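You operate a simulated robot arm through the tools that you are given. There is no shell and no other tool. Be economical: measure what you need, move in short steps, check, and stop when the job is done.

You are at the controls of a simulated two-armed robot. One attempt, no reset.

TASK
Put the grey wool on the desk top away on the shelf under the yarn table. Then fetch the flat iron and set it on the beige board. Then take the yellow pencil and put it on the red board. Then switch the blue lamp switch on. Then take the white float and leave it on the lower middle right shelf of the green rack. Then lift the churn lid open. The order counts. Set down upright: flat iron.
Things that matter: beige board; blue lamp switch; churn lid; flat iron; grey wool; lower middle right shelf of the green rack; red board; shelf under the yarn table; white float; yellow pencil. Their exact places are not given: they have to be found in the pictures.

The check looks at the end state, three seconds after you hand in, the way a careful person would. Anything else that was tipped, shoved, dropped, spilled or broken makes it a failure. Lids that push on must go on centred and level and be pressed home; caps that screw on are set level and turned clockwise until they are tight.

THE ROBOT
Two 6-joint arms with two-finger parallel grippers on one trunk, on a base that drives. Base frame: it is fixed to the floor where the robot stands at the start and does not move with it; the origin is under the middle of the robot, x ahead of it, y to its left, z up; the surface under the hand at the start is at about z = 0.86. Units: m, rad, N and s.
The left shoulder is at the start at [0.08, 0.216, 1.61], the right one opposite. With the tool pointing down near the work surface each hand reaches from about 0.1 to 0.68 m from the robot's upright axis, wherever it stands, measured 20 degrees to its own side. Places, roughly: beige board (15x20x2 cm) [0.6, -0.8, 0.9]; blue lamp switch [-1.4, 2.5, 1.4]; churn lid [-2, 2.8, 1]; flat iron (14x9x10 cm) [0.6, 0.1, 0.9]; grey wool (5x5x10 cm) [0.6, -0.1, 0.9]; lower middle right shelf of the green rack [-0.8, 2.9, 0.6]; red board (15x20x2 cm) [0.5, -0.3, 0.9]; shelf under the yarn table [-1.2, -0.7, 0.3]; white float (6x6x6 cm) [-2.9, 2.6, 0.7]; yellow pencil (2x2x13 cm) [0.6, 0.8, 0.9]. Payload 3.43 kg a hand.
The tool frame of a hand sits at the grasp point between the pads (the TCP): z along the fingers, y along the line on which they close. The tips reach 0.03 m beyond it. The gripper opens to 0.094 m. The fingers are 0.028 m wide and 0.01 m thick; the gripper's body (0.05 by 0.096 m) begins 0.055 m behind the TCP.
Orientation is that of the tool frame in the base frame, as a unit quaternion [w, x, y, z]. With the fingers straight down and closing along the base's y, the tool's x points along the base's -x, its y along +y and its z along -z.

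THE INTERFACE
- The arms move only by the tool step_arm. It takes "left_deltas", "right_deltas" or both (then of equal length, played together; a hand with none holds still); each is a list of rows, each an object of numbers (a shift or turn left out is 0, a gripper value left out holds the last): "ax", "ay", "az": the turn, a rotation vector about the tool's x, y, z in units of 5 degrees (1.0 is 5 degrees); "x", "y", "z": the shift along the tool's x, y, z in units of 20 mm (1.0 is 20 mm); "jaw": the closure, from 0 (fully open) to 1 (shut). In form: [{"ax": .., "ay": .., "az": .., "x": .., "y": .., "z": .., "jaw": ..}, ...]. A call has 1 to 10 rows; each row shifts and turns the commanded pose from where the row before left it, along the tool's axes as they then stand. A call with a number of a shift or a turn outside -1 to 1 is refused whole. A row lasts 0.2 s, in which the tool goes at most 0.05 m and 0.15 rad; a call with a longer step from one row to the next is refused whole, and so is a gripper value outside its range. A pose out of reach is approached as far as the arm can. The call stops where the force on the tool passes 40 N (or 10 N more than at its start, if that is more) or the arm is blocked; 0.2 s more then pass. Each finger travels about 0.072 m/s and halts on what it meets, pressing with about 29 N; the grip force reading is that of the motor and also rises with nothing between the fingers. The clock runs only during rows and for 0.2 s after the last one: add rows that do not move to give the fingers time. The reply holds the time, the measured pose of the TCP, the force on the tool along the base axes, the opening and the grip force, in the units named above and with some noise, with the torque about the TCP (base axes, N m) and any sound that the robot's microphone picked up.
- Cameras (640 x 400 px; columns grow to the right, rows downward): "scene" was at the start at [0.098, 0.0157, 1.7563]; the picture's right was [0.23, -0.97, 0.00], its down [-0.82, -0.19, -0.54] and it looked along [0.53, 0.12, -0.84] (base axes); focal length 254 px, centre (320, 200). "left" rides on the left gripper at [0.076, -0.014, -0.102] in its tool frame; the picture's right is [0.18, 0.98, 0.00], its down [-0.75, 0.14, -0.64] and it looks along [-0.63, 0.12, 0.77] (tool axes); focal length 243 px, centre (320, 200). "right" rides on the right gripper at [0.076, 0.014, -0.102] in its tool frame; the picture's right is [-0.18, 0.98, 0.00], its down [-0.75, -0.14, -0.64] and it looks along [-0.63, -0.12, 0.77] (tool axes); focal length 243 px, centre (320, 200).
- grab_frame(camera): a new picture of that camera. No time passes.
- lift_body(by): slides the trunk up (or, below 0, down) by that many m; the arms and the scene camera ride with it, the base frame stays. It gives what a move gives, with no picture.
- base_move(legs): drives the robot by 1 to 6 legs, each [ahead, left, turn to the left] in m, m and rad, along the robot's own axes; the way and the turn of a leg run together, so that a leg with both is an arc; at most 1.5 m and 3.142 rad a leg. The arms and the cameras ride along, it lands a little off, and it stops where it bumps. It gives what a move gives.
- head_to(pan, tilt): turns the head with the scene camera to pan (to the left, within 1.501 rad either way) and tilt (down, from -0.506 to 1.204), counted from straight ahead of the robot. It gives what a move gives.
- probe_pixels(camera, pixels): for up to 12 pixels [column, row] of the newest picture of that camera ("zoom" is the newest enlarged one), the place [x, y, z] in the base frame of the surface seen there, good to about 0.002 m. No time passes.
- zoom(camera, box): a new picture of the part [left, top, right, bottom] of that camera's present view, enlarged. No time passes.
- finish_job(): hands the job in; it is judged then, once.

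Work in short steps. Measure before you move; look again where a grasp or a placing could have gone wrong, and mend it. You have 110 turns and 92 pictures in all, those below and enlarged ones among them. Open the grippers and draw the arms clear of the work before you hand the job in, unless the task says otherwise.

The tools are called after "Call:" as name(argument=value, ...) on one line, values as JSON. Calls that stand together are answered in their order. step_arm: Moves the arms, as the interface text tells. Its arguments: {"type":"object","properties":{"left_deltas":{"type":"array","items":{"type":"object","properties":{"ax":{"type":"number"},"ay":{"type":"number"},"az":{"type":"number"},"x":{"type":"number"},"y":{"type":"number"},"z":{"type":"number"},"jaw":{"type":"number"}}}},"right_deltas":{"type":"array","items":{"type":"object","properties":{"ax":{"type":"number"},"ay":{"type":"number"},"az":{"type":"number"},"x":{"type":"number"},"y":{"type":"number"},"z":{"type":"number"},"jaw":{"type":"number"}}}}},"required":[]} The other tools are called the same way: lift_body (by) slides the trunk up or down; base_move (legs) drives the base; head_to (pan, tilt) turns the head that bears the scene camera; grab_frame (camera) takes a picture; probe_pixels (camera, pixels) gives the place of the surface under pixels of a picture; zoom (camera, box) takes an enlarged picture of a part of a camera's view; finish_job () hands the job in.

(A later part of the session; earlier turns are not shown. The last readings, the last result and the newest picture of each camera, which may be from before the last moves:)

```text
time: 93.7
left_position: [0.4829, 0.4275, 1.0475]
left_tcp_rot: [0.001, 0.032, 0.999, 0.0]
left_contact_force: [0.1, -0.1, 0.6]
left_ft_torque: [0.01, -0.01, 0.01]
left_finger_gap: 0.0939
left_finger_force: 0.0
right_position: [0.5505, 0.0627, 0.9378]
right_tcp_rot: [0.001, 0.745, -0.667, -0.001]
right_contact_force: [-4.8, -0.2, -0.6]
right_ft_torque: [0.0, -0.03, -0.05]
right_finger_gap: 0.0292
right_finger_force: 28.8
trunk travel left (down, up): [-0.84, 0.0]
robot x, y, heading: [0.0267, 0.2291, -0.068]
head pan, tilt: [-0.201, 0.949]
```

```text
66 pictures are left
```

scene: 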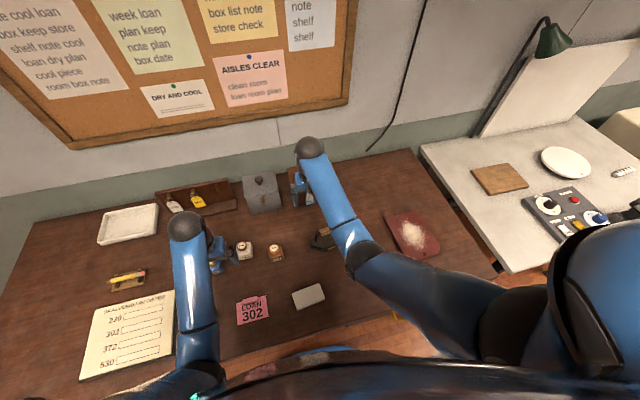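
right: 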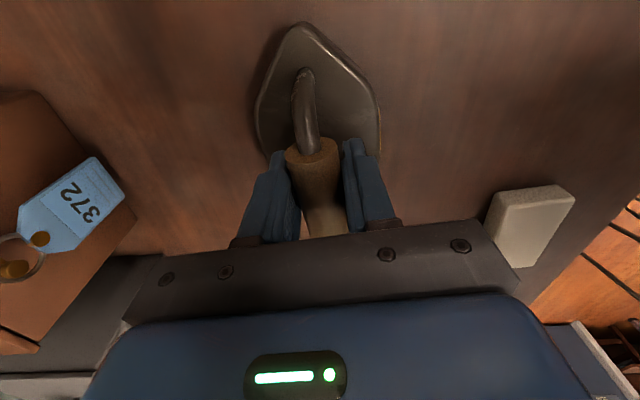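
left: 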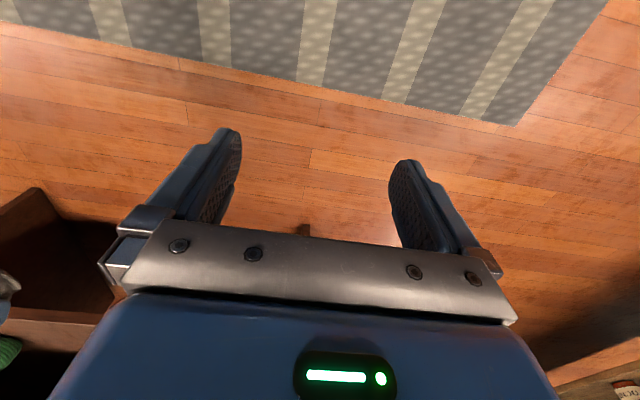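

Handle gripped. I lift 12 cm.

Call:
step_arm(right_deltas=[{"z": -0.5}, {"z": -0.5}, {"z": -1}, {"z": -1}, {"z": -1}, {"z": -1}, {"z": -1}])

Call:
grab_frame(camera="right")

```text
time: 95.3
left_position: [0.4836, 0.427, 1.0468]
left_tcp_rot: [0.001, 0.033, 0.999, 0.0]
left_contact_force: [-0.3, 0.4, -0.8]
left_ft_torque: [-0.02, 0.03, 0.04]
left_finger_gap: 0.0939
left_finger_force: 0.1
right_position: [0.5528, 0.0633, 1.0569]
right_tcp_rot: [0.001, 0.745, -0.667, -0.001]
right_contact_force: [-0.8, 0.4, -13.2]
right_ft_torque: [-0.01, 0.0, 0.0]
right_finger_gap: 0.0294
right_finger_force: 29.3
trunk travel left (down, up): [-0.84, 0.0]
robot x, y, heading: [0.0242, 0.228, -0.07]
head pan, tilt: [-0.201, 0.949]
```

```text
65 pictures are left
```

right: 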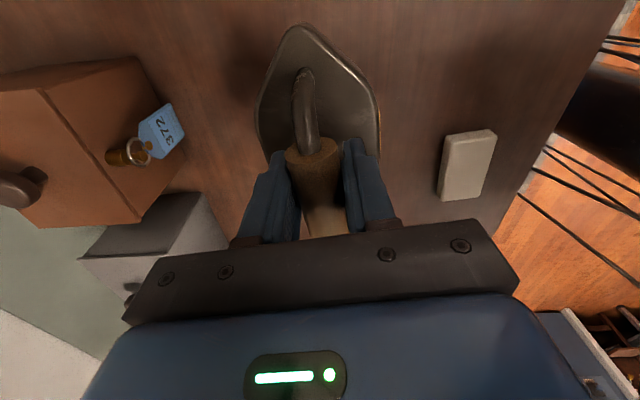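

Lifted, 1.3 kg and level. I straighten the heading and strafe right toward the beige board.

Call:
base_move(legs=[[-0.03, 0, 0.07], [0, -0.82, 0]])

Call:
head_to(pan=-0.5, tilt=1.0)

Call:
grab_frame(camera="scene")

Call:
grab_frame(camera="right")

```text
time: 100.3
left_position: [0.4229, -0.3649, 1.0458]
left_tcp_rot: [0.0, 0.001, 1.0, 0.001]
left_contact_force: [-0.5, 0.6, -0.5]
left_ft_torque: [0.03, 0.0, 0.0]
left_finger_gap: 0.0938
left_finger_force: 0.1
right_position: [0.5123, -0.7234, 1.0552]
right_tcp_rot: [0.002, 0.764, -0.645, -0.003]
right_contact_force: [0.1, -1.0, -12.1]
right_ft_torque: [0.0, 0.01, -0.01]
right_finger_gap: 0.0295
right_finger_force: 29.2
trunk travel left (down, up): [-0.84, 0.0]
robot x, y, heading: [-0.024, -0.5853, -0.005]
head pan, tilt: [-0.201, 0.949]
stopped in leg 2: the robot was blocked; the commanded pose is now the measured one
```

```text
time: 101.1
left_position: [0.4246, -0.3651, 1.046]
left_tcp_rot: [0.0, 0.001, 1.0, 0.0]
left_contact_force: [0.2, 0.2, -0.2]
left_ft_torque: [-0.01, 0.0, 0.03]
left_finger_gap: 0.0939
left_finger_force: 0.0
right_position: [0.5133, -0.7235, 1.0557]
right_tcp_rot: [0.002, 0.765, -0.644, -0.002]
right_contact_force: [-0.2, -0.2, -13.6]
right_ft_torque: [-0.08, 0.01, -0.03]
right_finger_gap: 0.0291
right_finger_force: 28.9
trunk travel left (down, up): [-0.84, 0.0]
robot x, y, heading: [-0.0193, -0.5873, -0.002]
head pan, tilt: [-0.499, 1.0]
```

```text
64 pictures are left
```

scene: 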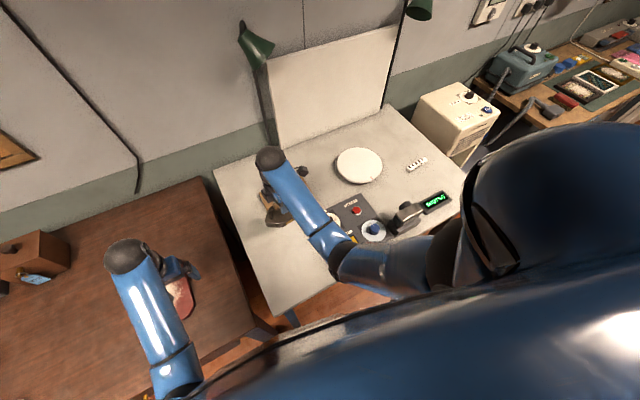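

```text
63 pictures are left
```

right: 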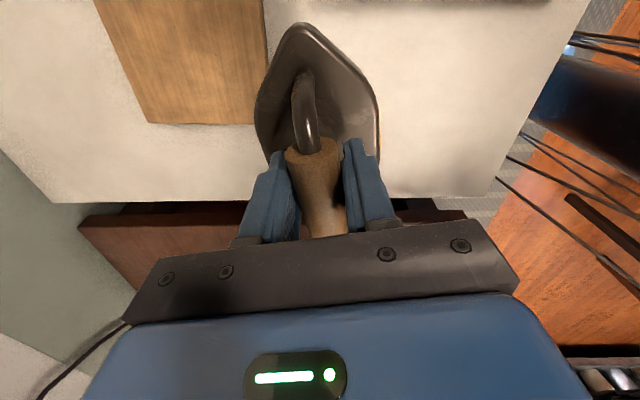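

The base was blocked near the end of the strafe. I zoom on the panel/arm area to see whether anything was touched.

Call:
zoom(camera="scene", box=[220, 130, 480, 310])

Call:
probe_pixels(camera="scene", pixels=[[263, 195], [282, 224], [310, 170], [405, 212], [435, 203], [350, 215], [400, 270], [357, 165], [285, 305], [420, 262]])

Call:
probe_pixels(camera="right", pixels=[[150, 121], [200, 60], [255, 120], [100, 5], [262, 20]])

```text
2.22 times, centred on (350, 220) of scene
```

zoom: 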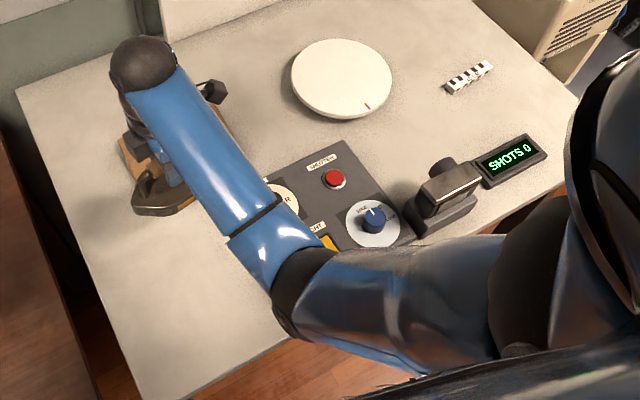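

```text
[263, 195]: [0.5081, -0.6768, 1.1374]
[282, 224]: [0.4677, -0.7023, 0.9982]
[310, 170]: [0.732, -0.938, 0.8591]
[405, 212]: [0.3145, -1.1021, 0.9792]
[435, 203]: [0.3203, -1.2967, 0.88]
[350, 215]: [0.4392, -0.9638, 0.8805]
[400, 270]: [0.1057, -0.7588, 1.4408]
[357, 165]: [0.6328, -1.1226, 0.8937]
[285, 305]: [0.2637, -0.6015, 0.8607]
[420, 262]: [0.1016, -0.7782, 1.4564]
```

```text
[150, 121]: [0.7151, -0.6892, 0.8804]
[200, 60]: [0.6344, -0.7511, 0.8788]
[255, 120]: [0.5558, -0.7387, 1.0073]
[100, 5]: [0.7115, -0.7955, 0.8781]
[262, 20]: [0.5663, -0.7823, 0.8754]
```

Nothing on the light desk was moved; the base met the desk leg. I reach out to above the board centre (0.633,-0.783) with the arm.

Call:
step_arm(right_deltas=[{"x": 0.66, "y": -0.9}, {"x": 0.66, "y": -0.9}, {"x": 0.66, "y": -0.9}, {"x": 0.66, "y": -0.9}, {"x": 0.66, "y": -0.9}, {"x": 0.66, "y": -0.9}])

Call:
grab_frame(camera="right")

Call:
grab_frame(camera="scene")

```text
time: 102.5
left_position: [0.4238, -0.3647, 1.045]
left_tcp_rot: [0.001, 0.002, 1.0, 0.001]
left_contact_force: [0.3, -0.6, 0.5]
left_ft_torque: [0.0, 0.01, -0.03]
left_finger_gap: 0.0939
left_finger_force: 0.0
right_position: [0.6348, -0.7825, 1.0528]
right_tcp_rot: [0.002, 0.765, -0.644, -0.002]
right_contact_force: [0.7, 0.1, -13.1]
right_ft_torque: [-0.05, 0.0, 0.04]
right_finger_gap: 0.0293
right_finger_force: 29.8
trunk travel left (down, up): [-0.84, 0.0]
robot x, y, heading: [-0.0218, -0.587, -0.002]
head pan, tilt: [-0.499, 1.0]
```

```text
61 pictures are left
```

right: 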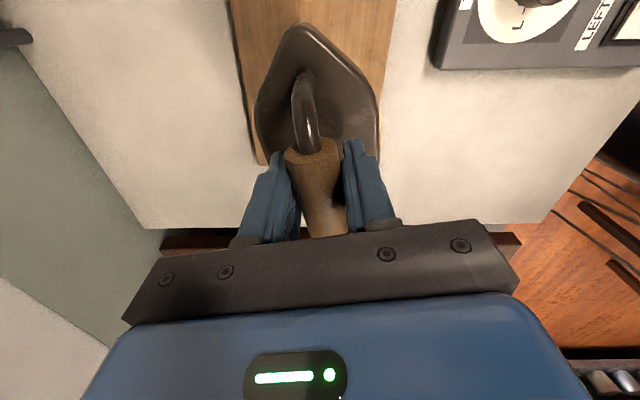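

```text
60 pictures are left
```

scene: 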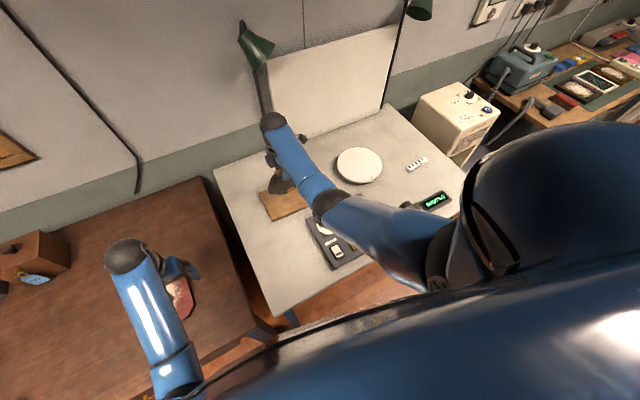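

Centred over the board. I descend 8.5 cm then check the force.

Call:
step_arm(right_deltas=[{"z": 0.8}, {"z": 0.8}, {"z": 0.8}, {"z": 0.8}, {"z": 0.6}, {"z": 0.45}, {}])

Call:
grab_frame(camera="right")

```text
time: 104.1
left_position: [0.4244, -0.3636, 1.0461]
left_tcp_rot: [0.001, 0.002, 1.0, 0.0]
left_contact_force: [-0.3, 0.1, -0.2]
left_ft_torque: [-0.02, -0.02, 0.04]
left_finger_gap: 0.0939
left_finger_force: 0.0
right_position: [0.6332, -0.7812, 0.9705]
right_tcp_rot: [0.001, 0.765, -0.644, -0.001]
right_contact_force: [-0.3, -0.1, -13.7]
right_ft_torque: [-0.01, 0.0, 0.0]
right_finger_gap: 0.0292
right_finger_force: 29.2
trunk travel left (down, up): [-0.84, 0.0]
robot x, y, heading: [-0.0188, -0.5881, -0.006]
head pan, tilt: [-0.499, 1.0]
```

```text
59 pictures are left
```

right: 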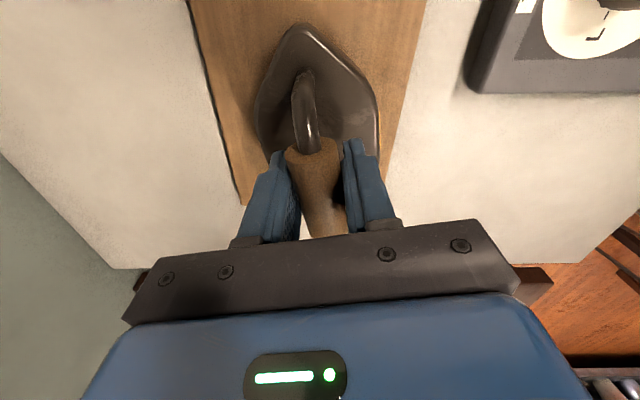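

I probe the board's visible edges against the iron.

Call:
probe_pixels(camera="right", pixels=[[243, 198], [200, 30], [190, 3], [420, 20], [388, 145], [310, 25], [258, 130], [379, 110]])

```text
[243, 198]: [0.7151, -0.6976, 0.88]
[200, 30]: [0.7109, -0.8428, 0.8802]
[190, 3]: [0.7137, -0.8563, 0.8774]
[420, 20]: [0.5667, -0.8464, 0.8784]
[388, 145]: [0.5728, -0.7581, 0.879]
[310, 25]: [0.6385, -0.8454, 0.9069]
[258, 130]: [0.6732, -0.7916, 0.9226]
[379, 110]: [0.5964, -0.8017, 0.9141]
```

Board spans x 0.567–0.715, y about -0.885…-0.69; iron fits. I nudge 6 mm forward and lower in small steps until contact.

Call:
step_arm(right_deltas=[{"y": -0.3, "z": 0.3}, {"z": 0.2}, {"z": 0.1}, {"z": 0.1}, {"z": 0.08}, {}])

```text
time: 105.5
left_position: [0.4236, -0.3627, 1.0466]
left_tcp_rot: [0.001, 0.002, 1.0, 0.001]
left_contact_force: [0.4, -1.3, 0.2]
left_ft_torque: [0.03, 0.02, -0.01]
left_finger_gap: 0.0941
left_finger_force: 0.1
right_position: [0.6388, -0.7807, 0.9572]
right_tcp_rot: [0.002, 0.765, -0.644, -0.001]
right_contact_force: [0.6, -0.7, -8.7]
right_ft_torque: [-0.02, -0.16, 0.0]
right_finger_gap: 0.0293
right_finger_force: 29.1
trunk travel left (down, up): [-0.84, 0.0]
robot x, y, heading: [-0.0229, -0.5894, -0.005]
head pan, tilt: [-0.499, 1.0]
```

Contact begins (13→8.7 N). I lower 1.5 mm more, then open and rise.

Call:
step_arm(right_deltas=[{"z": 0.05}, {"z": 0.04}, {}])

Call:
step_arm(right_deltas=[{"jaw": 0.6}, {"jaw": 0.3}, {"jaw": 0}, {"jaw": 0}, {"z": -0.5}, {"z": -1}, {"z": -1}, {"z": -1}, {"z": -1}])

Call:
grab_frame(camera="right")

```text
time: 106.3
left_position: [0.4216, -0.3629, 1.0476]
left_tcp_rot: [0.001, 0.001, 1.0, 0.0]
left_contact_force: [0.5, 0.1, -0.2]
left_ft_torque: [0.02, 0.02, 0.0]
left_finger_gap: 0.0941
left_finger_force: 0.1
right_position: [0.6393, -0.7804, 0.9563]
right_tcp_rot: [0.0, 0.765, -0.644, 0.001]
right_contact_force: [2.5, -1.8, 4.7]
right_ft_torque: [0.4, 0.19, -0.03]
right_finger_gap: 0.0295
right_finger_force: 28.6
trunk travel left (down, up): [-0.84, 0.0]
robot x, y, heading: [-0.0237, -0.5911, -0.003]
head pan, tilt: [-0.499, 1.0]
```

```text
time: 108.3
left_position: [0.422, -0.362, 1.0465]
left_tcp_rot: [0.001, 0.002, 1.0, 0.001]
left_contact_force: [-1.1, 0.7, 0.1]
left_ft_torque: [0.0, -0.02, 0.02]
left_finger_gap: 0.0942
left_finger_force: 0.0
right_position: [0.6375, -0.779, 1.0447]
right_tcp_rot: [0.001, 0.765, -0.644, -0.001]
right_contact_force: [0.8, -0.6, -1.0]
right_ft_torque: [-0.01, 0.01, -0.02]
right_finger_gap: 0.0938
right_finger_force: 0.1
trunk travel left (down, up): [-0.84, 0.0]
robot x, y, heading: [-0.025, -0.5883, -0.001]
head pan, tilt: [-0.499, 1.0]
```

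```text
58 pictures are left
```

right: 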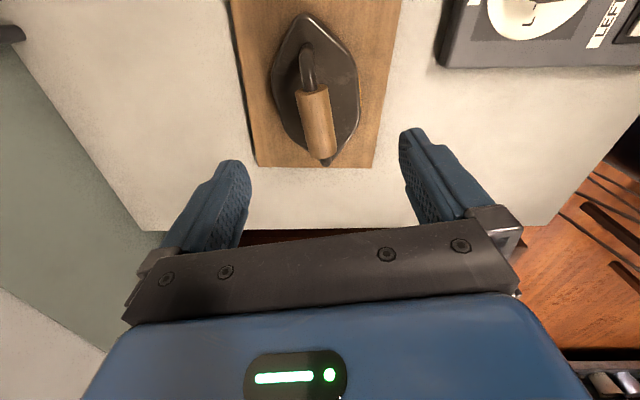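

Iron sits flat on the beige board. Next the pencil: I pull the right hand back, rotate the left hand 90°, and strafe left.

Call:
step_arm(right_deltas=[{"y": 0.8}, {"y": 0.8}, {"y": 0.8}, {"y": 0.8}, {"y": 0.8}, {"y": 0.8}, {"y": 0.8}, {}, {}, {}], left_deltas=[{"az": 1}, {"az": 1}, {"az": 1}, {"az": 1}, {"az": 1}, {"az": 1}, {"az": 1}, {"az": 1}, {"az": 1}, {"az": 1}])

Call:
step_arm(left_deltas=[{"az": 1}, {"az": 1}, {"az": 1}, {"az": 1}, {"az": 1}, {"az": 1}, {"az": 1}, {"az": 1}])

Call:
base_move(legs=[[-0.03, 0.6, 0], [0, 0.58, 0]])

Call:
head_to(pan=0.0, tilt=0.95)

Call:
grab_frame(camera="scene")

Call:
grab_frame(camera="left")

```text
time: 110.5
left_position: [0.4229, -0.3617, 1.0462]
left_tcp_rot: [0.002, 0.425, 0.905, 0.001]
left_contact_force: [0.1, 0.6, -0.9]
left_ft_torque: [-0.01, -0.01, 0.0]
left_finger_gap: 0.0938
left_finger_force: 0.0
right_position: [0.5274, -0.799, 1.0436]
right_tcp_rot: [0.001, 0.765, -0.644, -0.001]
right_contact_force: [-0.1, 0.5, -0.5]
right_ft_torque: [0.0, 0.0, 0.03]
right_finger_gap: 0.0941
right_finger_force: 0.0
trunk travel left (down, up): [-0.84, 0.0]
robot x, y, heading: [-0.025, -0.5874, 0.0]
head pan, tilt: [-0.499, 1.0]
```

```text
time: 112.3
left_position: [0.4223, -0.3622, 1.047]
left_tcp_rot: [0.002, 0.709, 0.705, 0.0]
left_contact_force: [0.2, -0.3, -0.1]
left_ft_torque: [0.04, 0.01, 0.0]
left_finger_gap: 0.0939
left_finger_force: 0.0
right_position: [0.5279, -0.7984, 1.0448]
right_tcp_rot: [0.001, 0.765, -0.644, -0.002]
right_contact_force: [0.1, 0.0, 0.4]
right_ft_torque: [0.0, -0.03, 0.05]
right_finger_gap: 0.0942
right_finger_force: 0.0
trunk travel left (down, up): [-0.84, 0.0]
robot x, y, heading: [-0.0256, -0.5887, -0.0]
head pan, tilt: [-0.499, 1.0]
```

```text
time: 118.6
left_position: [0.3964, 0.8155, 1.0474]
left_tcp_rot: [0.001, 0.71, 0.705, 0.002]
left_contact_force: [0.2, 0.6, 0.0]
left_ft_torque: [-0.01, -0.03, 0.0]
left_finger_gap: 0.0942
left_finger_force: 0.0
right_position: [0.5017, 0.3787, 1.0444]
right_tcp_rot: [0.0, 0.764, -0.646, -0.001]
right_contact_force: [-1.2, 0.0, -0.4]
right_ft_torque: [0.0, -0.01, 0.03]
right_finger_gap: 0.094
right_finger_force: 0.1
trunk travel left (down, up): [-0.84, 0.0]
robot x, y, heading: [-0.0472, 0.5926, -0.008]
head pan, tilt: [-0.499, 1.0]
```

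```text
time: 119.5
left_position: [0.3974, 0.8184, 1.0459]
left_tcp_rot: [0.001, 0.71, 0.704, 0.001]
left_contact_force: [-0.5, -0.3, -1.2]
left_ft_torque: [0.01, 0.0, -0.02]
left_finger_gap: 0.0939
left_finger_force: 0.0
right_position: [0.5011, 0.382, 1.045]
right_tcp_rot: [0.002, 0.764, -0.645, -0.001]
right_contact_force: [0.1, 0.1, -0.6]
right_ft_torque: [-0.01, -0.03, -0.01]
right_finger_gap: 0.0941
right_finger_force: 0.1
trunk travel left (down, up): [-0.84, 0.0]
robot x, y, heading: [-0.0499, 0.5923, -0.007]
head pan, tilt: [0.0, 0.949]
```

```text
57 pictures are left
```

scene: 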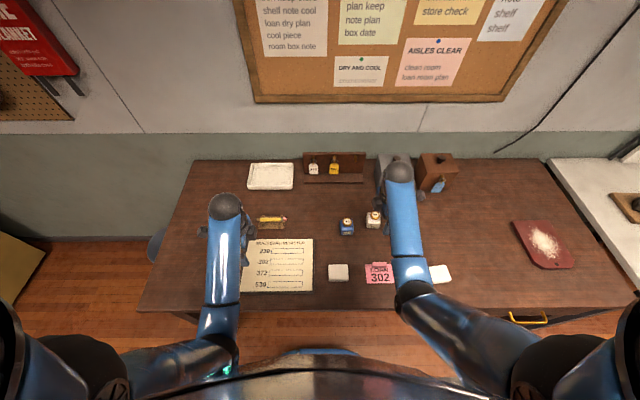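

```text
56 pictures are left
```

left: 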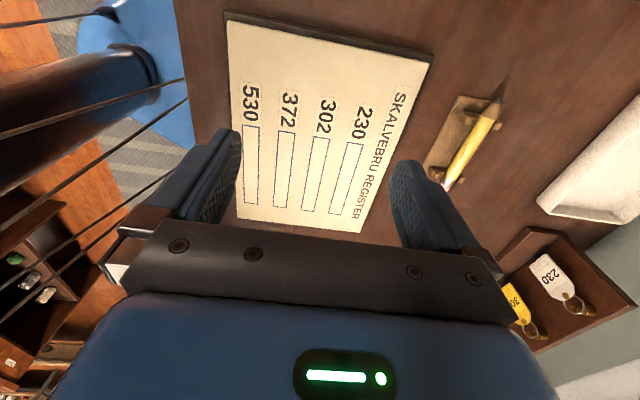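

Pencil is at left-camera (470,145). I probe along it plus the red board in the scene.

Call:
probe_pixels(camera="left", pixels=[[490, 110], [478, 133], [465, 155], [450, 182], [438, 150], [485, 150], [465, 100], [460, 125]])

Call:
probe_pixels(camera="scene", pixels=[[514, 222], [562, 221], [576, 265], [538, 268], [530, 230], [565, 258]])

Call:
zoom(camera="scene", box=[490, 200, 600, 280])

```text
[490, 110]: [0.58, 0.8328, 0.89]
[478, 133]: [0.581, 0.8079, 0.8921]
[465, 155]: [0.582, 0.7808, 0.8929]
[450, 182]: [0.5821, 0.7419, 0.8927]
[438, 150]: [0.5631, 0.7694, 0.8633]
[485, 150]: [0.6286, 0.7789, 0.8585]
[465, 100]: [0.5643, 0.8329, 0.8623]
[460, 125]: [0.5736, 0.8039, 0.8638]
```

```text
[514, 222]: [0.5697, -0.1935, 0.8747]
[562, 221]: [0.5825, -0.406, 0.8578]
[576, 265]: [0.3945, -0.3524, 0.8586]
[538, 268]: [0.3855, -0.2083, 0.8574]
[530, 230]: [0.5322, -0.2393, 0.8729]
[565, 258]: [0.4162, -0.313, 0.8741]
```

```text
5.00 times, centred on (545, 240) of scene
```

zoom: 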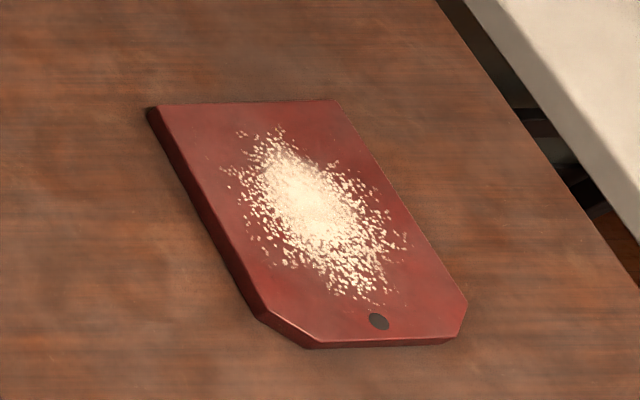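

I zoom on the pencil rest to see where the fingers can go.

Call:
zoom(camera="left", box=[400, 70, 540, 210])

Call:
zoom(camera="scene", box=[250, 205, 300, 240])

Call:
probe_pixels(camera="zoom", pixels=[[100, 200], [320, 190], [480, 180], [320, 100], [320, 300]])

```text
2.86 times, centred on (470, 140) of left
```

zoom: 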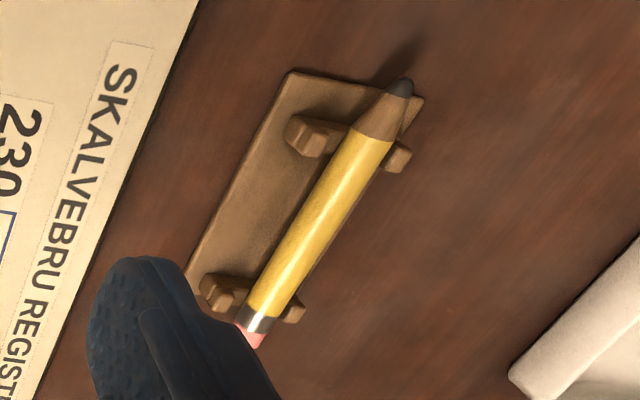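

```text
11.43 times, centred on (275, 222) of scene
```

zoom: 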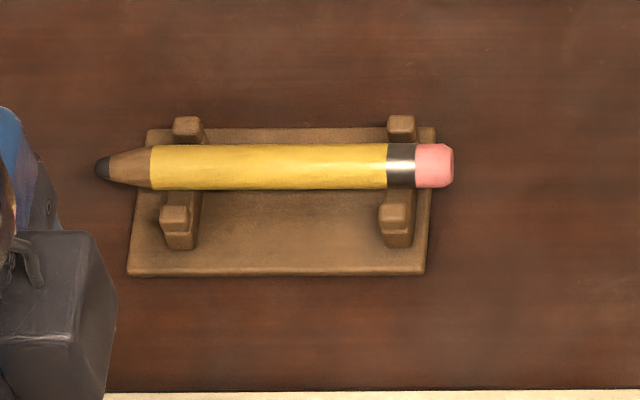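

```text
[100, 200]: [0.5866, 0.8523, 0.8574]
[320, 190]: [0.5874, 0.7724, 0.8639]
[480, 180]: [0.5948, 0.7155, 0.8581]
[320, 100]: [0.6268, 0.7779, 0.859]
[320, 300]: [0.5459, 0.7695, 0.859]
```

Between the two rests there is clear room at y≈0.785. I hover the left hand there first.

Call:
step_arm(left_deltas=[{"y": 0.92, "x": -0.165, "z": 0.3}, {"y": 0.92, "x": -0.165, "z": 0.3}, {"y": 0.92, "x": -0.165, "z": 0.3}, {"y": 0.92, "x": -0.165, "z": 0.3}, {"y": 0.92, "x": -0.165, "z": 0.3}, {"y": 0.92, "x": -0.165, "z": 0.3}, {"y": 0.92, "x": -0.165, "z": 0.3}, {"y": 0.92, "x": -0.165, "z": 0.3}, {"y": 0.92, "x": -0.165, "z": 0.3}, {"y": 0.92, "x": -0.165, "z": 0.3}])

Call:
grab_frame(camera="left")

```text
time: 121.7
left_position: [0.5823, 0.7828, 0.9861]
left_tcp_rot: [0.001, 0.709, 0.705, 0.0]
left_contact_force: [0.0, -0.2, -0.1]
left_ft_torque: [-0.02, -0.02, 0.01]
left_finger_gap: 0.094
left_finger_force: 0.1
right_position: [0.5024, 0.3802, 1.0433]
right_tcp_rot: [0.002, 0.764, -0.645, -0.001]
right_contact_force: [0.1, -0.5, -0.8]
right_ft_torque: [0.01, -0.01, -0.03]
right_finger_gap: 0.0942
right_finger_force: 0.1
trunk travel left (down, up): [-0.84, 0.0]
robot x, y, heading: [-0.0493, 0.5951, -0.005]
head pan, tilt: [0.0, 0.949]
```

```text
52 pictures are left
```

left: 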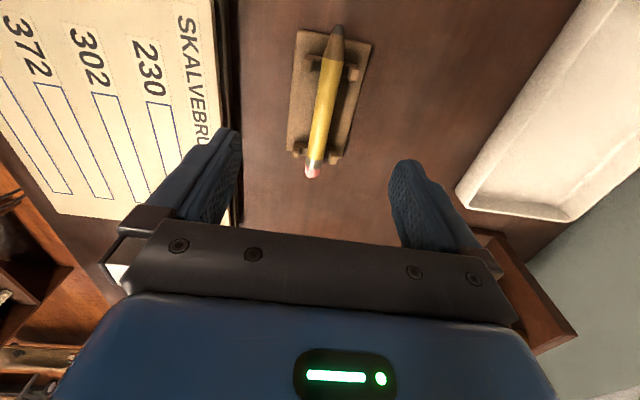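

The register's edge is near the left finger's path, so I half-close first, then descend 8.6 cm and close.

Call:
step_arm(left_deltas=[{"jaw": 0.5}, {"jaw": 0.5}, {"z": 1}, {"z": 1}, {"z": 1}, {"z": 0.8}, {"z": 0.5}, {}])

Call:
grab_frame(camera="left")

```text
time: 123.5
left_position: [0.5809, 0.7831, 0.9014]
left_tcp_rot: [0.0, 0.71, 0.704, 0.002]
left_contact_force: [0.0, 0.2, 0.6]
left_ft_torque: [0.01, -0.03, 0.0]
left_finger_gap: 0.0472
left_finger_force: 0.0
right_position: [0.501, 0.3805, 1.044]
right_tcp_rot: [0.002, 0.764, -0.646, -0.001]
right_contact_force: [0.1, 0.3, 0.1]
right_ft_torque: [0.01, -0.04, -0.05]
right_finger_gap: 0.0938
right_finger_force: 0.1
trunk travel left (down, up): [-0.84, 0.0]
robot x, y, heading: [-0.049, 0.5954, -0.012]
head pan, tilt: [0.0, 0.949]
```

```text
51 pictures are left
```

left: 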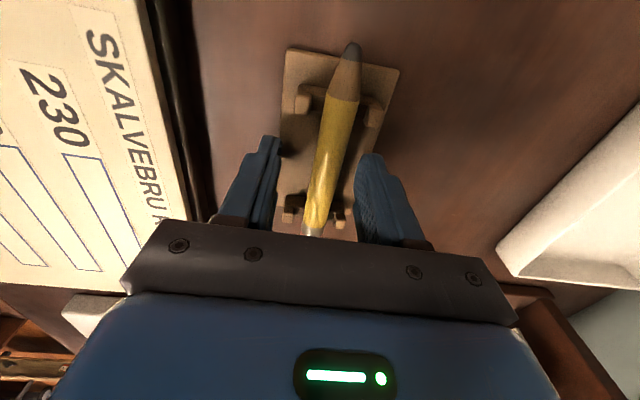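

Pencil lies centred between the fingers, between the rests. I close and lift.

Call:
step_arm(left_deltas=[{"jaw": 1}, {"jaw": 1}, {"jaw": 1}, {"jaw": 1}, {"z": -0.5}, {"z": -1}, {"z": -1}, {"z": -1}, {"z": -1}, {"z": -1}])

Call:
grab_frame(camera="left")

```text
time: 125.7
left_position: [0.5826, 0.7808, 1.0106]
left_tcp_rot: [0.002, 0.709, 0.705, 0.001]
left_contact_force: [0.4, 0.0, 0.7]
left_ft_torque: [-0.06, 0.0, 0.0]
left_finger_gap: 0.0142
left_finger_force: 28.9
right_position: [0.5014, 0.379, 1.0443]
right_tcp_rot: [0.001, 0.763, -0.646, -0.001]
right_contact_force: [-0.4, -0.1, 0.7]
right_ft_torque: [0.0, -0.06, 0.0]
right_finger_gap: 0.0939
right_finger_force: 0.1
trunk travel left (down, up): [-0.84, 0.0]
robot x, y, heading: [-0.0489, 0.5909, -0.009]
head pan, tilt: [0.0, 0.949]
```

```text
50 pictures are left
```

left: 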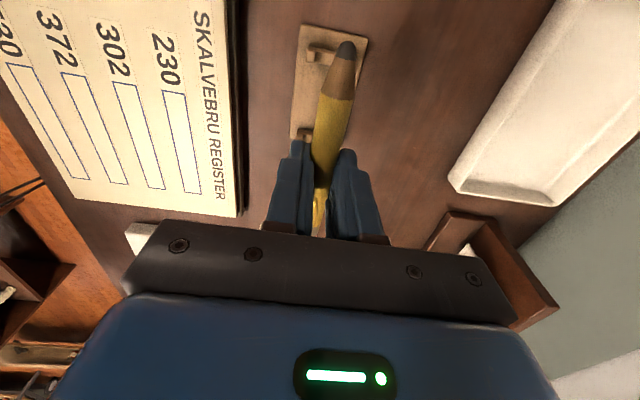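

Held. I draw it back 10 cm, raise a bit, rotate the hand back 90°, and strafe right so the left hand is near the red board.

Call:
step_arm(left_deltas=[{"y": -1, "z": -0.3}, {"y": -1, "z": -0.3}, {"y": -1, "z": -0.3}, {"y": -1, "z": -0.3}, {"y": -1, "z": -0.3}, {"az": -1}, {"az": -1}, {"az": -1}, {"az": -1}, {"az": -1}])

Call:
step_arm(left_deltas=[{"az": -1}, {"az": -1}, {"az": -1}, {"az": -1}, {"az": -1}, {"az": -1}, {"az": -1}, {"az": -1}, {"az": -1}, {"az": -1}])

Call:
step_arm(left_deltas=[{"az": -1}, {"az": -1}, {"az": -1}])

Call:
base_move(legs=[[0, -0.5, 0], [0, -0.48, 0]])

Call:
grab_frame(camera="left")

```text
time: 127.9
left_position: [0.4819, 0.784, 1.0413]
left_tcp_rot: [0.002, 0.54, 0.842, 0.001]
left_contact_force: [-0.8, -1.2, -0.8]
left_ft_torque: [-0.01, -0.06, 0.0]
left_finger_gap: 0.014
left_finger_force: 29.1
right_position: [0.5014, 0.3817, 1.0441]
right_tcp_rot: [0.001, 0.763, -0.646, -0.002]
right_contact_force: [-0.6, 0.7, -0.2]
right_ft_torque: [0.0, 0.01, -0.02]
right_finger_gap: 0.0938
right_finger_force: 0.2
trunk travel left (down, up): [-0.84, 0.0]
robot x, y, heading: [-0.0499, 0.5949, -0.013]
head pan, tilt: [0.0, 0.949]
```

```text
time: 130.1
left_position: [0.4813, 0.7841, 1.0424]
left_tcp_rot: [0.002, 0.132, 0.991, 0.001]
left_contact_force: [0.2, -0.4, -0.1]
left_ft_torque: [-0.01, 0.03, -0.01]
left_finger_gap: 0.0143
left_finger_force: 28.9
right_position: [0.4999, 0.3809, 1.0444]
right_tcp_rot: [0.001, 0.764, -0.645, -0.001]
right_contact_force: [0.0, 0.0, -0.5]
right_ft_torque: [0.0, -0.03, 0.01]
right_finger_gap: 0.094
right_finger_force: 0.1
trunk travel left (down, up): [-0.84, 0.0]
robot x, y, heading: [-0.047, 0.5921, -0.009]
head pan, tilt: [0.0, 0.949]
```

```text
time: 130.9
left_position: [0.4805, 0.7822, 1.0413]
left_tcp_rot: [0.001, 0.002, 1.0, 0.0]
left_contact_force: [0.3, 0.1, -0.7]
left_ft_torque: [-0.03, 0.01, 0.0]
left_finger_gap: 0.0142
left_finger_force: 29.0
right_position: [0.501, 0.3808, 1.0435]
right_tcp_rot: [0.002, 0.763, -0.646, 0.0]
right_contact_force: [0.1, -0.5, 0.5]
right_ft_torque: [-0.04, 0.0, 0.02]
right_finger_gap: 0.0939
right_finger_force: 0.0
trunk travel left (down, up): [-0.84, 0.0]
robot x, y, heading: [-0.0487, 0.591, -0.001]
head pan, tilt: [0.0, 0.949]
```

```text
time: 136.4
left_position: [0.4695, -0.2145, 1.0398]
left_tcp_rot: [0.002, 0.008, 1.0, 0.0]
left_contact_force: [-0.4, -0.8, 0.7]
left_ft_torque: [0.0, 0.01, 0.01]
left_finger_gap: 0.0144
left_finger_force: 28.8
right_position: [0.4849, -0.6197, 1.0452]
right_tcp_rot: [0.002, 0.761, -0.649, 0.0]
right_contact_force: [-0.4, 0.2, 0.4]
right_ft_torque: [-0.01, 0.02, 0.01]
right_finger_gap: 0.0941
right_finger_force: 0.2
trunk travel left (down, up): [-0.84, 0.0]
robot x, y, heading: [-0.0579, -0.4057, -0.019]
head pan, tilt: [0.0, 0.949]
```

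```text
49 pictures are left
```

left: 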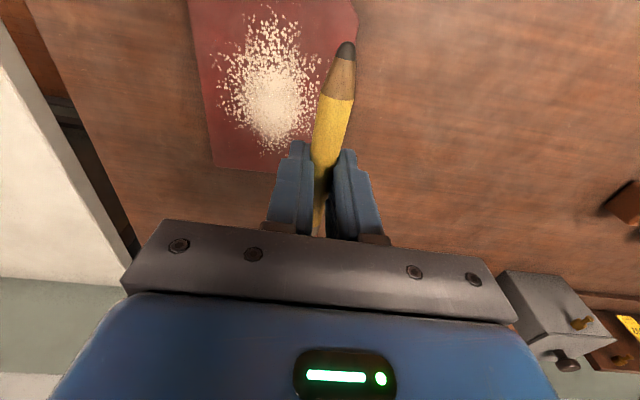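

I probe the board corners/edges and crumb extents in this view.

Call:
probe_pixels(camera="left", pixels=[[216, 162], [270, 167], [192, 10], [350, 12], [320, 70], [310, 90], [300, 120], [230, 100], [260, 145], [355, 60], [335, 6]])

```text
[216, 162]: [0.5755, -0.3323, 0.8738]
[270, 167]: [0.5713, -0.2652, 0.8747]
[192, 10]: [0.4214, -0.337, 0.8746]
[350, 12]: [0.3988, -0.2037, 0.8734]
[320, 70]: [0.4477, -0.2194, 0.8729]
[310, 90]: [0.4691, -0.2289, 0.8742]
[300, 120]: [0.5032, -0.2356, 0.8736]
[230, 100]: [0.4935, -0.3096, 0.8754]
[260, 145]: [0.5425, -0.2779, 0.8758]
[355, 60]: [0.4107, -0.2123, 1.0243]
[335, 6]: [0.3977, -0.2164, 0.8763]
```

Board's left strip is mostly crumb-free; I aim the pencil along x at (0.488,-0.219) and stop with tips ~2 mm above the board, then release gently between the fingers.

Call:
step_arm(left_deltas=[{"x": -0.46, "y": -0.12}, {"x": -0.46, "y": -0.11}, {"z": 1}, {"z": 1}, {"z": 1}, {"z": 1}, {"z": 1}, {"z": 1}, {"z": 0.3}, {}])

Call:
grab_frame(camera="left")

```text
time: 138.6
left_position: [0.4886, -0.2228, 0.9154]
left_tcp_rot: [0.002, 0.008, 1.0, 0.0]
left_contact_force: [0.4, -0.3, 0.1]
left_ft_torque: [0.0, 0.06, -0.01]
left_finger_gap: 0.0142
left_finger_force: 29.5
right_position: [0.4854, -0.6213, 1.0452]
right_tcp_rot: [0.0, 0.76, -0.649, 0.0]
right_contact_force: [-0.8, -0.3, 0.2]
right_ft_torque: [0.03, -0.03, 0.0]
right_finger_gap: 0.0939
right_finger_force: 0.1
trunk travel left (down, up): [-0.84, 0.0]
robot x, y, heading: [-0.0604, -0.406, -0.017]
head pan, tilt: [0.0, 0.949]
```

```text
48 pictures are left
```

left: 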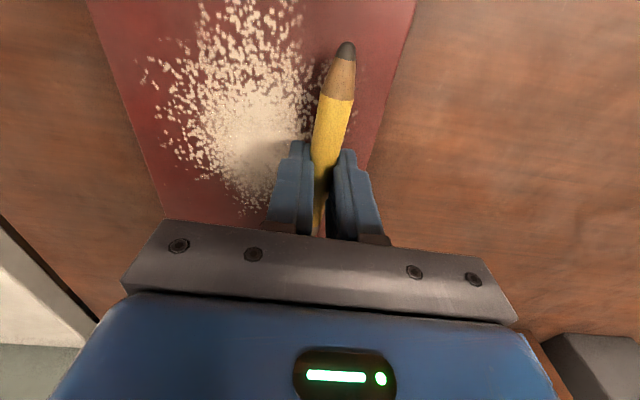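

Pencil is over the right strip. I lower 8 mm more with a 3 mm shift left, and check.

Call:
step_arm(left_deltas=[{"y": 0.15, "z": 0.2}, {"z": 0.2}, {}])

```text
time: 139.4
left_position: [0.4895, -0.2199, 0.9059]
left_tcp_rot: [0.001, 0.008, 1.0, 0.0]
left_contact_force: [1.1, 0.1, -0.1]
left_ft_torque: [0.0, 0.03, 0.02]
left_finger_gap: 0.0145
left_finger_force: 28.6
right_position: [0.4844, -0.6221, 1.0445]
right_tcp_rot: [0.002, 0.759, -0.651, -0.001]
right_contact_force: [0.0, 0.0, 0.1]
right_ft_torque: [0.03, -0.01, 0.0]
right_finger_gap: 0.0939
right_finger_force: 0.0
trunk travel left (down, up): [-0.84, 0.0]
robot x, y, heading: [-0.0637, -0.403, -0.016]
head pan, tilt: [0.0, 0.949]
```

Release slowly with the fingers as side stops, then lift clear.

Call:
step_arm(left_deltas=[{"jaw": 0.78}, {"jaw": 0.78}, {"jaw": 0.78}, {"jaw": 0.78}, {"jaw": 0.7}, {"jaw": 0.65}, {"jaw": 0.65}, {"z": -0.5}, {"z": -1}, {"z": -1}])

Call:
step_arm(left_deltas=[{"z": -1, "jaw": 0}, {"z": -1}, {"z": -1}])

Call:
grab_frame(camera="left")

```text
time: 141.6
left_position: [0.4881, -0.2194, 0.9573]
left_tcp_rot: [0.001, 0.009, 1.0, -0.001]
left_contact_force: [0.3, -0.1, 0.8]
left_ft_torque: [0.0, 0.01, 0.01]
left_finger_gap: 0.0328
left_finger_force: 0.1
right_position: [0.4845, -0.6218, 1.0442]
right_tcp_rot: [0.0, 0.76, -0.65, -0.001]
right_contact_force: [-0.5, 0.1, 0.3]
right_ft_torque: [0.02, 0.03, 0.03]
right_finger_gap: 0.094
right_finger_force: 0.0
trunk travel left (down, up): [-0.84, 0.0]
robot x, y, heading: [-0.064, -0.4034, -0.026]
head pan, tilt: [0.0, 0.949]
```

```text
time: 142.4
left_position: [0.4873, -0.2209, 1.0164]
left_tcp_rot: [0.002, 0.009, 1.0, 0.0]
left_contact_force: [0.5, -0.2, 0.0]
left_ft_torque: [-0.01, 0.04, -0.01]
left_finger_gap: 0.0943
left_finger_force: 0.1
right_position: [0.4848, -0.6225, 1.044]
right_tcp_rot: [0.001, 0.761, -0.649, -0.001]
right_contact_force: [-0.6, 0.2, -0.7]
right_ft_torque: [0.0, -0.02, -0.01]
right_finger_gap: 0.0944
right_finger_force: 0.1
trunk travel left (down, up): [-0.84, 0.0]
robot x, y, heading: [-0.0599, -0.4014, -0.019]
head pan, tilt: [0.0, 0.949]
```

```text
47 pictures are left
```

left: 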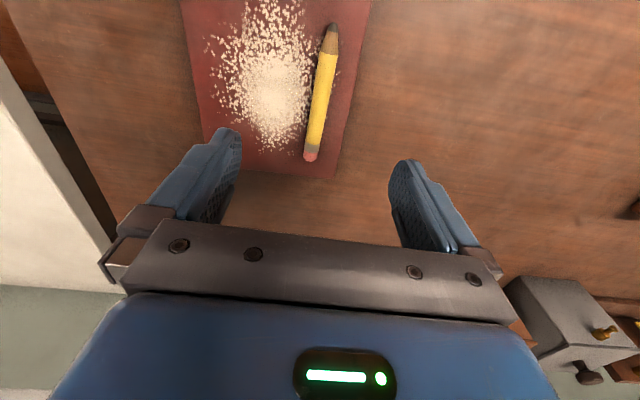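

Pencil lies on the red board. Now I back off, turn left toward the racks and look.

Call:
base_move(legs=[[-0.3, 0, 0], [0, 0, 1.59], [0.9, 0, 0]])

Call:
head_to(pan=0.5, tilt=0.3)

Call:
grab_frame(camera="scene")

```text
time: 152.6
left_position: [-0.5257, 1.0595, 1.0182]
left_tcp_rot: [0.001, -0.701, 0.713, 0.001]
left_contact_force: [0.1, 0.0, 0.3]
left_ft_torque: [0.02, -0.01, -0.04]
left_finger_gap: 0.094
left_finger_force: 0.1
right_position: [-0.1254, 1.0588, 1.0444]
right_tcp_rot: [0.0, 0.997, 0.078, 0.0]
right_contact_force: [-0.3, 0.6, 0.8]
right_ft_torque: [0.01, 0.01, -0.01]
right_finger_gap: 0.0941
right_finger_force: 0.0
trunk travel left (down, up): [-0.84, 0.0]
robot x, y, heading: [-0.3412, 0.5081, 1.553]
head pan, tilt: [0.0, 0.949]
```

```text
time: 153.7
left_position: [-0.5266, 1.0626, 1.0174]
left_tcp_rot: [0.001, -0.7, 0.714, 0.001]
left_contact_force: [-0.6, -0.4, -0.6]
left_ft_torque: [-0.01, -0.01, 0.0]
left_finger_gap: 0.094
left_finger_force: 0.0
right_position: [-0.1257, 1.0602, 1.044]
right_tcp_rot: [0.001, 0.997, 0.078, 0.0]
right_contact_force: [-0.9, -0.1, 0.0]
right_ft_torque: [0.02, -0.02, 0.0]
right_finger_gap: 0.0939
right_finger_force: 0.1
trunk travel left (down, up): [-0.84, 0.0]
robot x, y, heading: [-0.341, 0.5124, 1.555]
head pan, tilt: [0.499, 0.3]
```

```text
46 pictures are left
```

scene: 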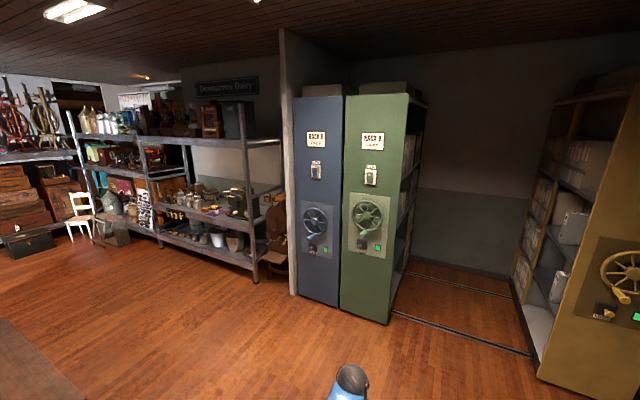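

Zoom on the rack fronts and on the dairy shelf.

Call:
zoom(camera="scene", box=[280, 100, 430, 290])

Call:
probe_pixels(camera="scene", pixels=[[316, 168], [371, 174], [310, 250], [365, 250], [390, 310], [275, 220], [325, 250], [377, 247], [410, 170], [525, 360]])

Call:
zoom(camera="scene", box=[140, 140, 300, 290])

```text
2.11 times, centred on (355, 195) of scene
```

zoom: 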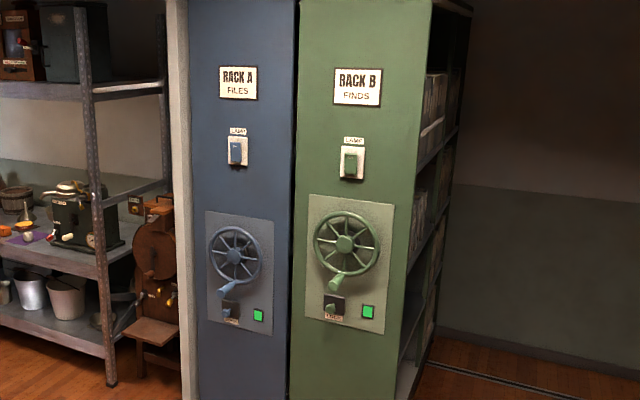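

```text
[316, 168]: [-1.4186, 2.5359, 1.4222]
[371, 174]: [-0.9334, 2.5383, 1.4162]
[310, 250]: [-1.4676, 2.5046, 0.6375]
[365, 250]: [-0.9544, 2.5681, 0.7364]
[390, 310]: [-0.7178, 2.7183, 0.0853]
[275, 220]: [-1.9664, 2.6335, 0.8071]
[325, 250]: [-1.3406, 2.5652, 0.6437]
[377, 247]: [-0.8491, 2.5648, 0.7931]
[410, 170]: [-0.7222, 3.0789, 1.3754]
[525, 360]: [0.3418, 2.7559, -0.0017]
```

```text
2.67 times, centred on (220, 215) of scene
```

zoom: 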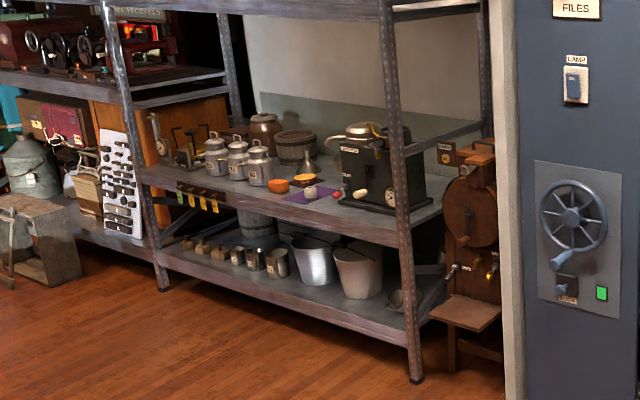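

Blue rack's lamp rocker is at (-1.419,2.536,1.422). I drive to stand before it, offset so the left hand lines up.

Call:
base_move(legs=[[0.95, 0, 0.0], [0, 0.88, 0.015]])

Call:
head_to(pan=0.2, tilt=0.3)

Call:
grab_frame(camera="scene")

```text
time: 162.9
left_position: [-1.3712, 2.0529, 1.0173]
left_tcp_rot: [0.001, -0.694, 0.72, 0.001]
left_contact_force: [-0.2, 0.2, 0.3]
left_ft_torque: [0.0, 0.04, 0.0]
left_finger_gap: 0.094
left_finger_force: 0.0
right_position: [-0.971, 2.0448, 1.0436]
right_tcp_rot: [0.001, 0.998, 0.069, 0.0]
right_contact_force: [0.9, 0.3, -1.1]
right_ft_torque: [-0.01, -0.02, -0.06]
right_finger_gap: 0.094
right_finger_force: 0.0
trunk travel left (down, up): [-0.84, 0.0]
robot x, y, heading: [-1.198, 1.5062, 1.531]
head pan, tilt: [0.499, 0.3]
```

```text
time: 163.7
left_position: [-1.3733, 2.0543, 1.0174]
left_tcp_rot: [0.001, -0.695, 0.719, 0.001]
left_contact_force: [0.4, 0.7, -1.3]
left_ft_torque: [-0.01, 0.0, -0.01]
left_finger_gap: 0.094
left_finger_force: 0.0
right_position: [-0.9708, 2.0438, 1.0442]
right_tcp_rot: [0.002, 0.998, 0.069, 0.0]
right_contact_force: [0.3, -0.4, -0.1]
right_ft_torque: [0.01, -0.03, -0.01]
right_finger_gap: 0.0941
right_finger_force: 0.2
trunk travel left (down, up): [-0.84, 0.0]
robot x, y, heading: [-1.2008, 1.5007, 1.536]
head pan, tilt: [0.201, 0.3]
```

```text
43 pictures are left
```

scene: 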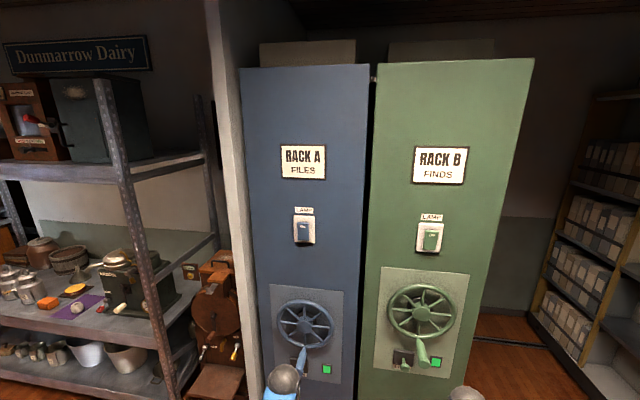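

Call:
zoom(camera="scene", box=[284, 200, 324, 250])

Call:
probe_pixels(camera="zoom", pixels=[[320, 60], [320, 140], [320, 180], [320, 210], [320, 240], [320, 280], [290, 210], [350, 210], [240, 200]])

```text
8.00 times, centred on (304, 225) of scene
```

zoom: 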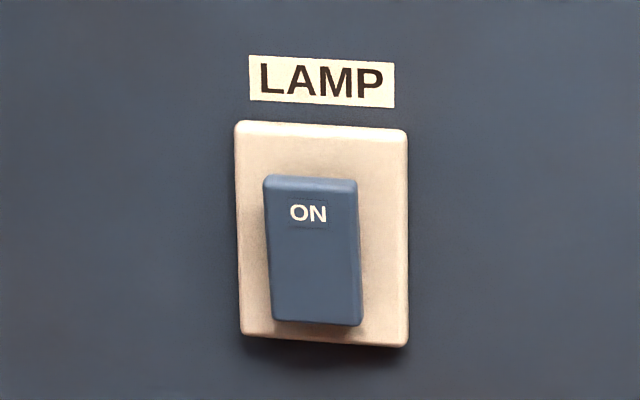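

```text
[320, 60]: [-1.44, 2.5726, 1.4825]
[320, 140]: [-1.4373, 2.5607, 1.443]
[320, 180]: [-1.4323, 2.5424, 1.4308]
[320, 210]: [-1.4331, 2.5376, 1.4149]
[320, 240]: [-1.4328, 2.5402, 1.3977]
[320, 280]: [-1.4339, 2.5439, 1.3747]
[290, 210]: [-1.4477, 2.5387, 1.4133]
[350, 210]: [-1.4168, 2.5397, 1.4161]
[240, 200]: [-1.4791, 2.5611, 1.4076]
```

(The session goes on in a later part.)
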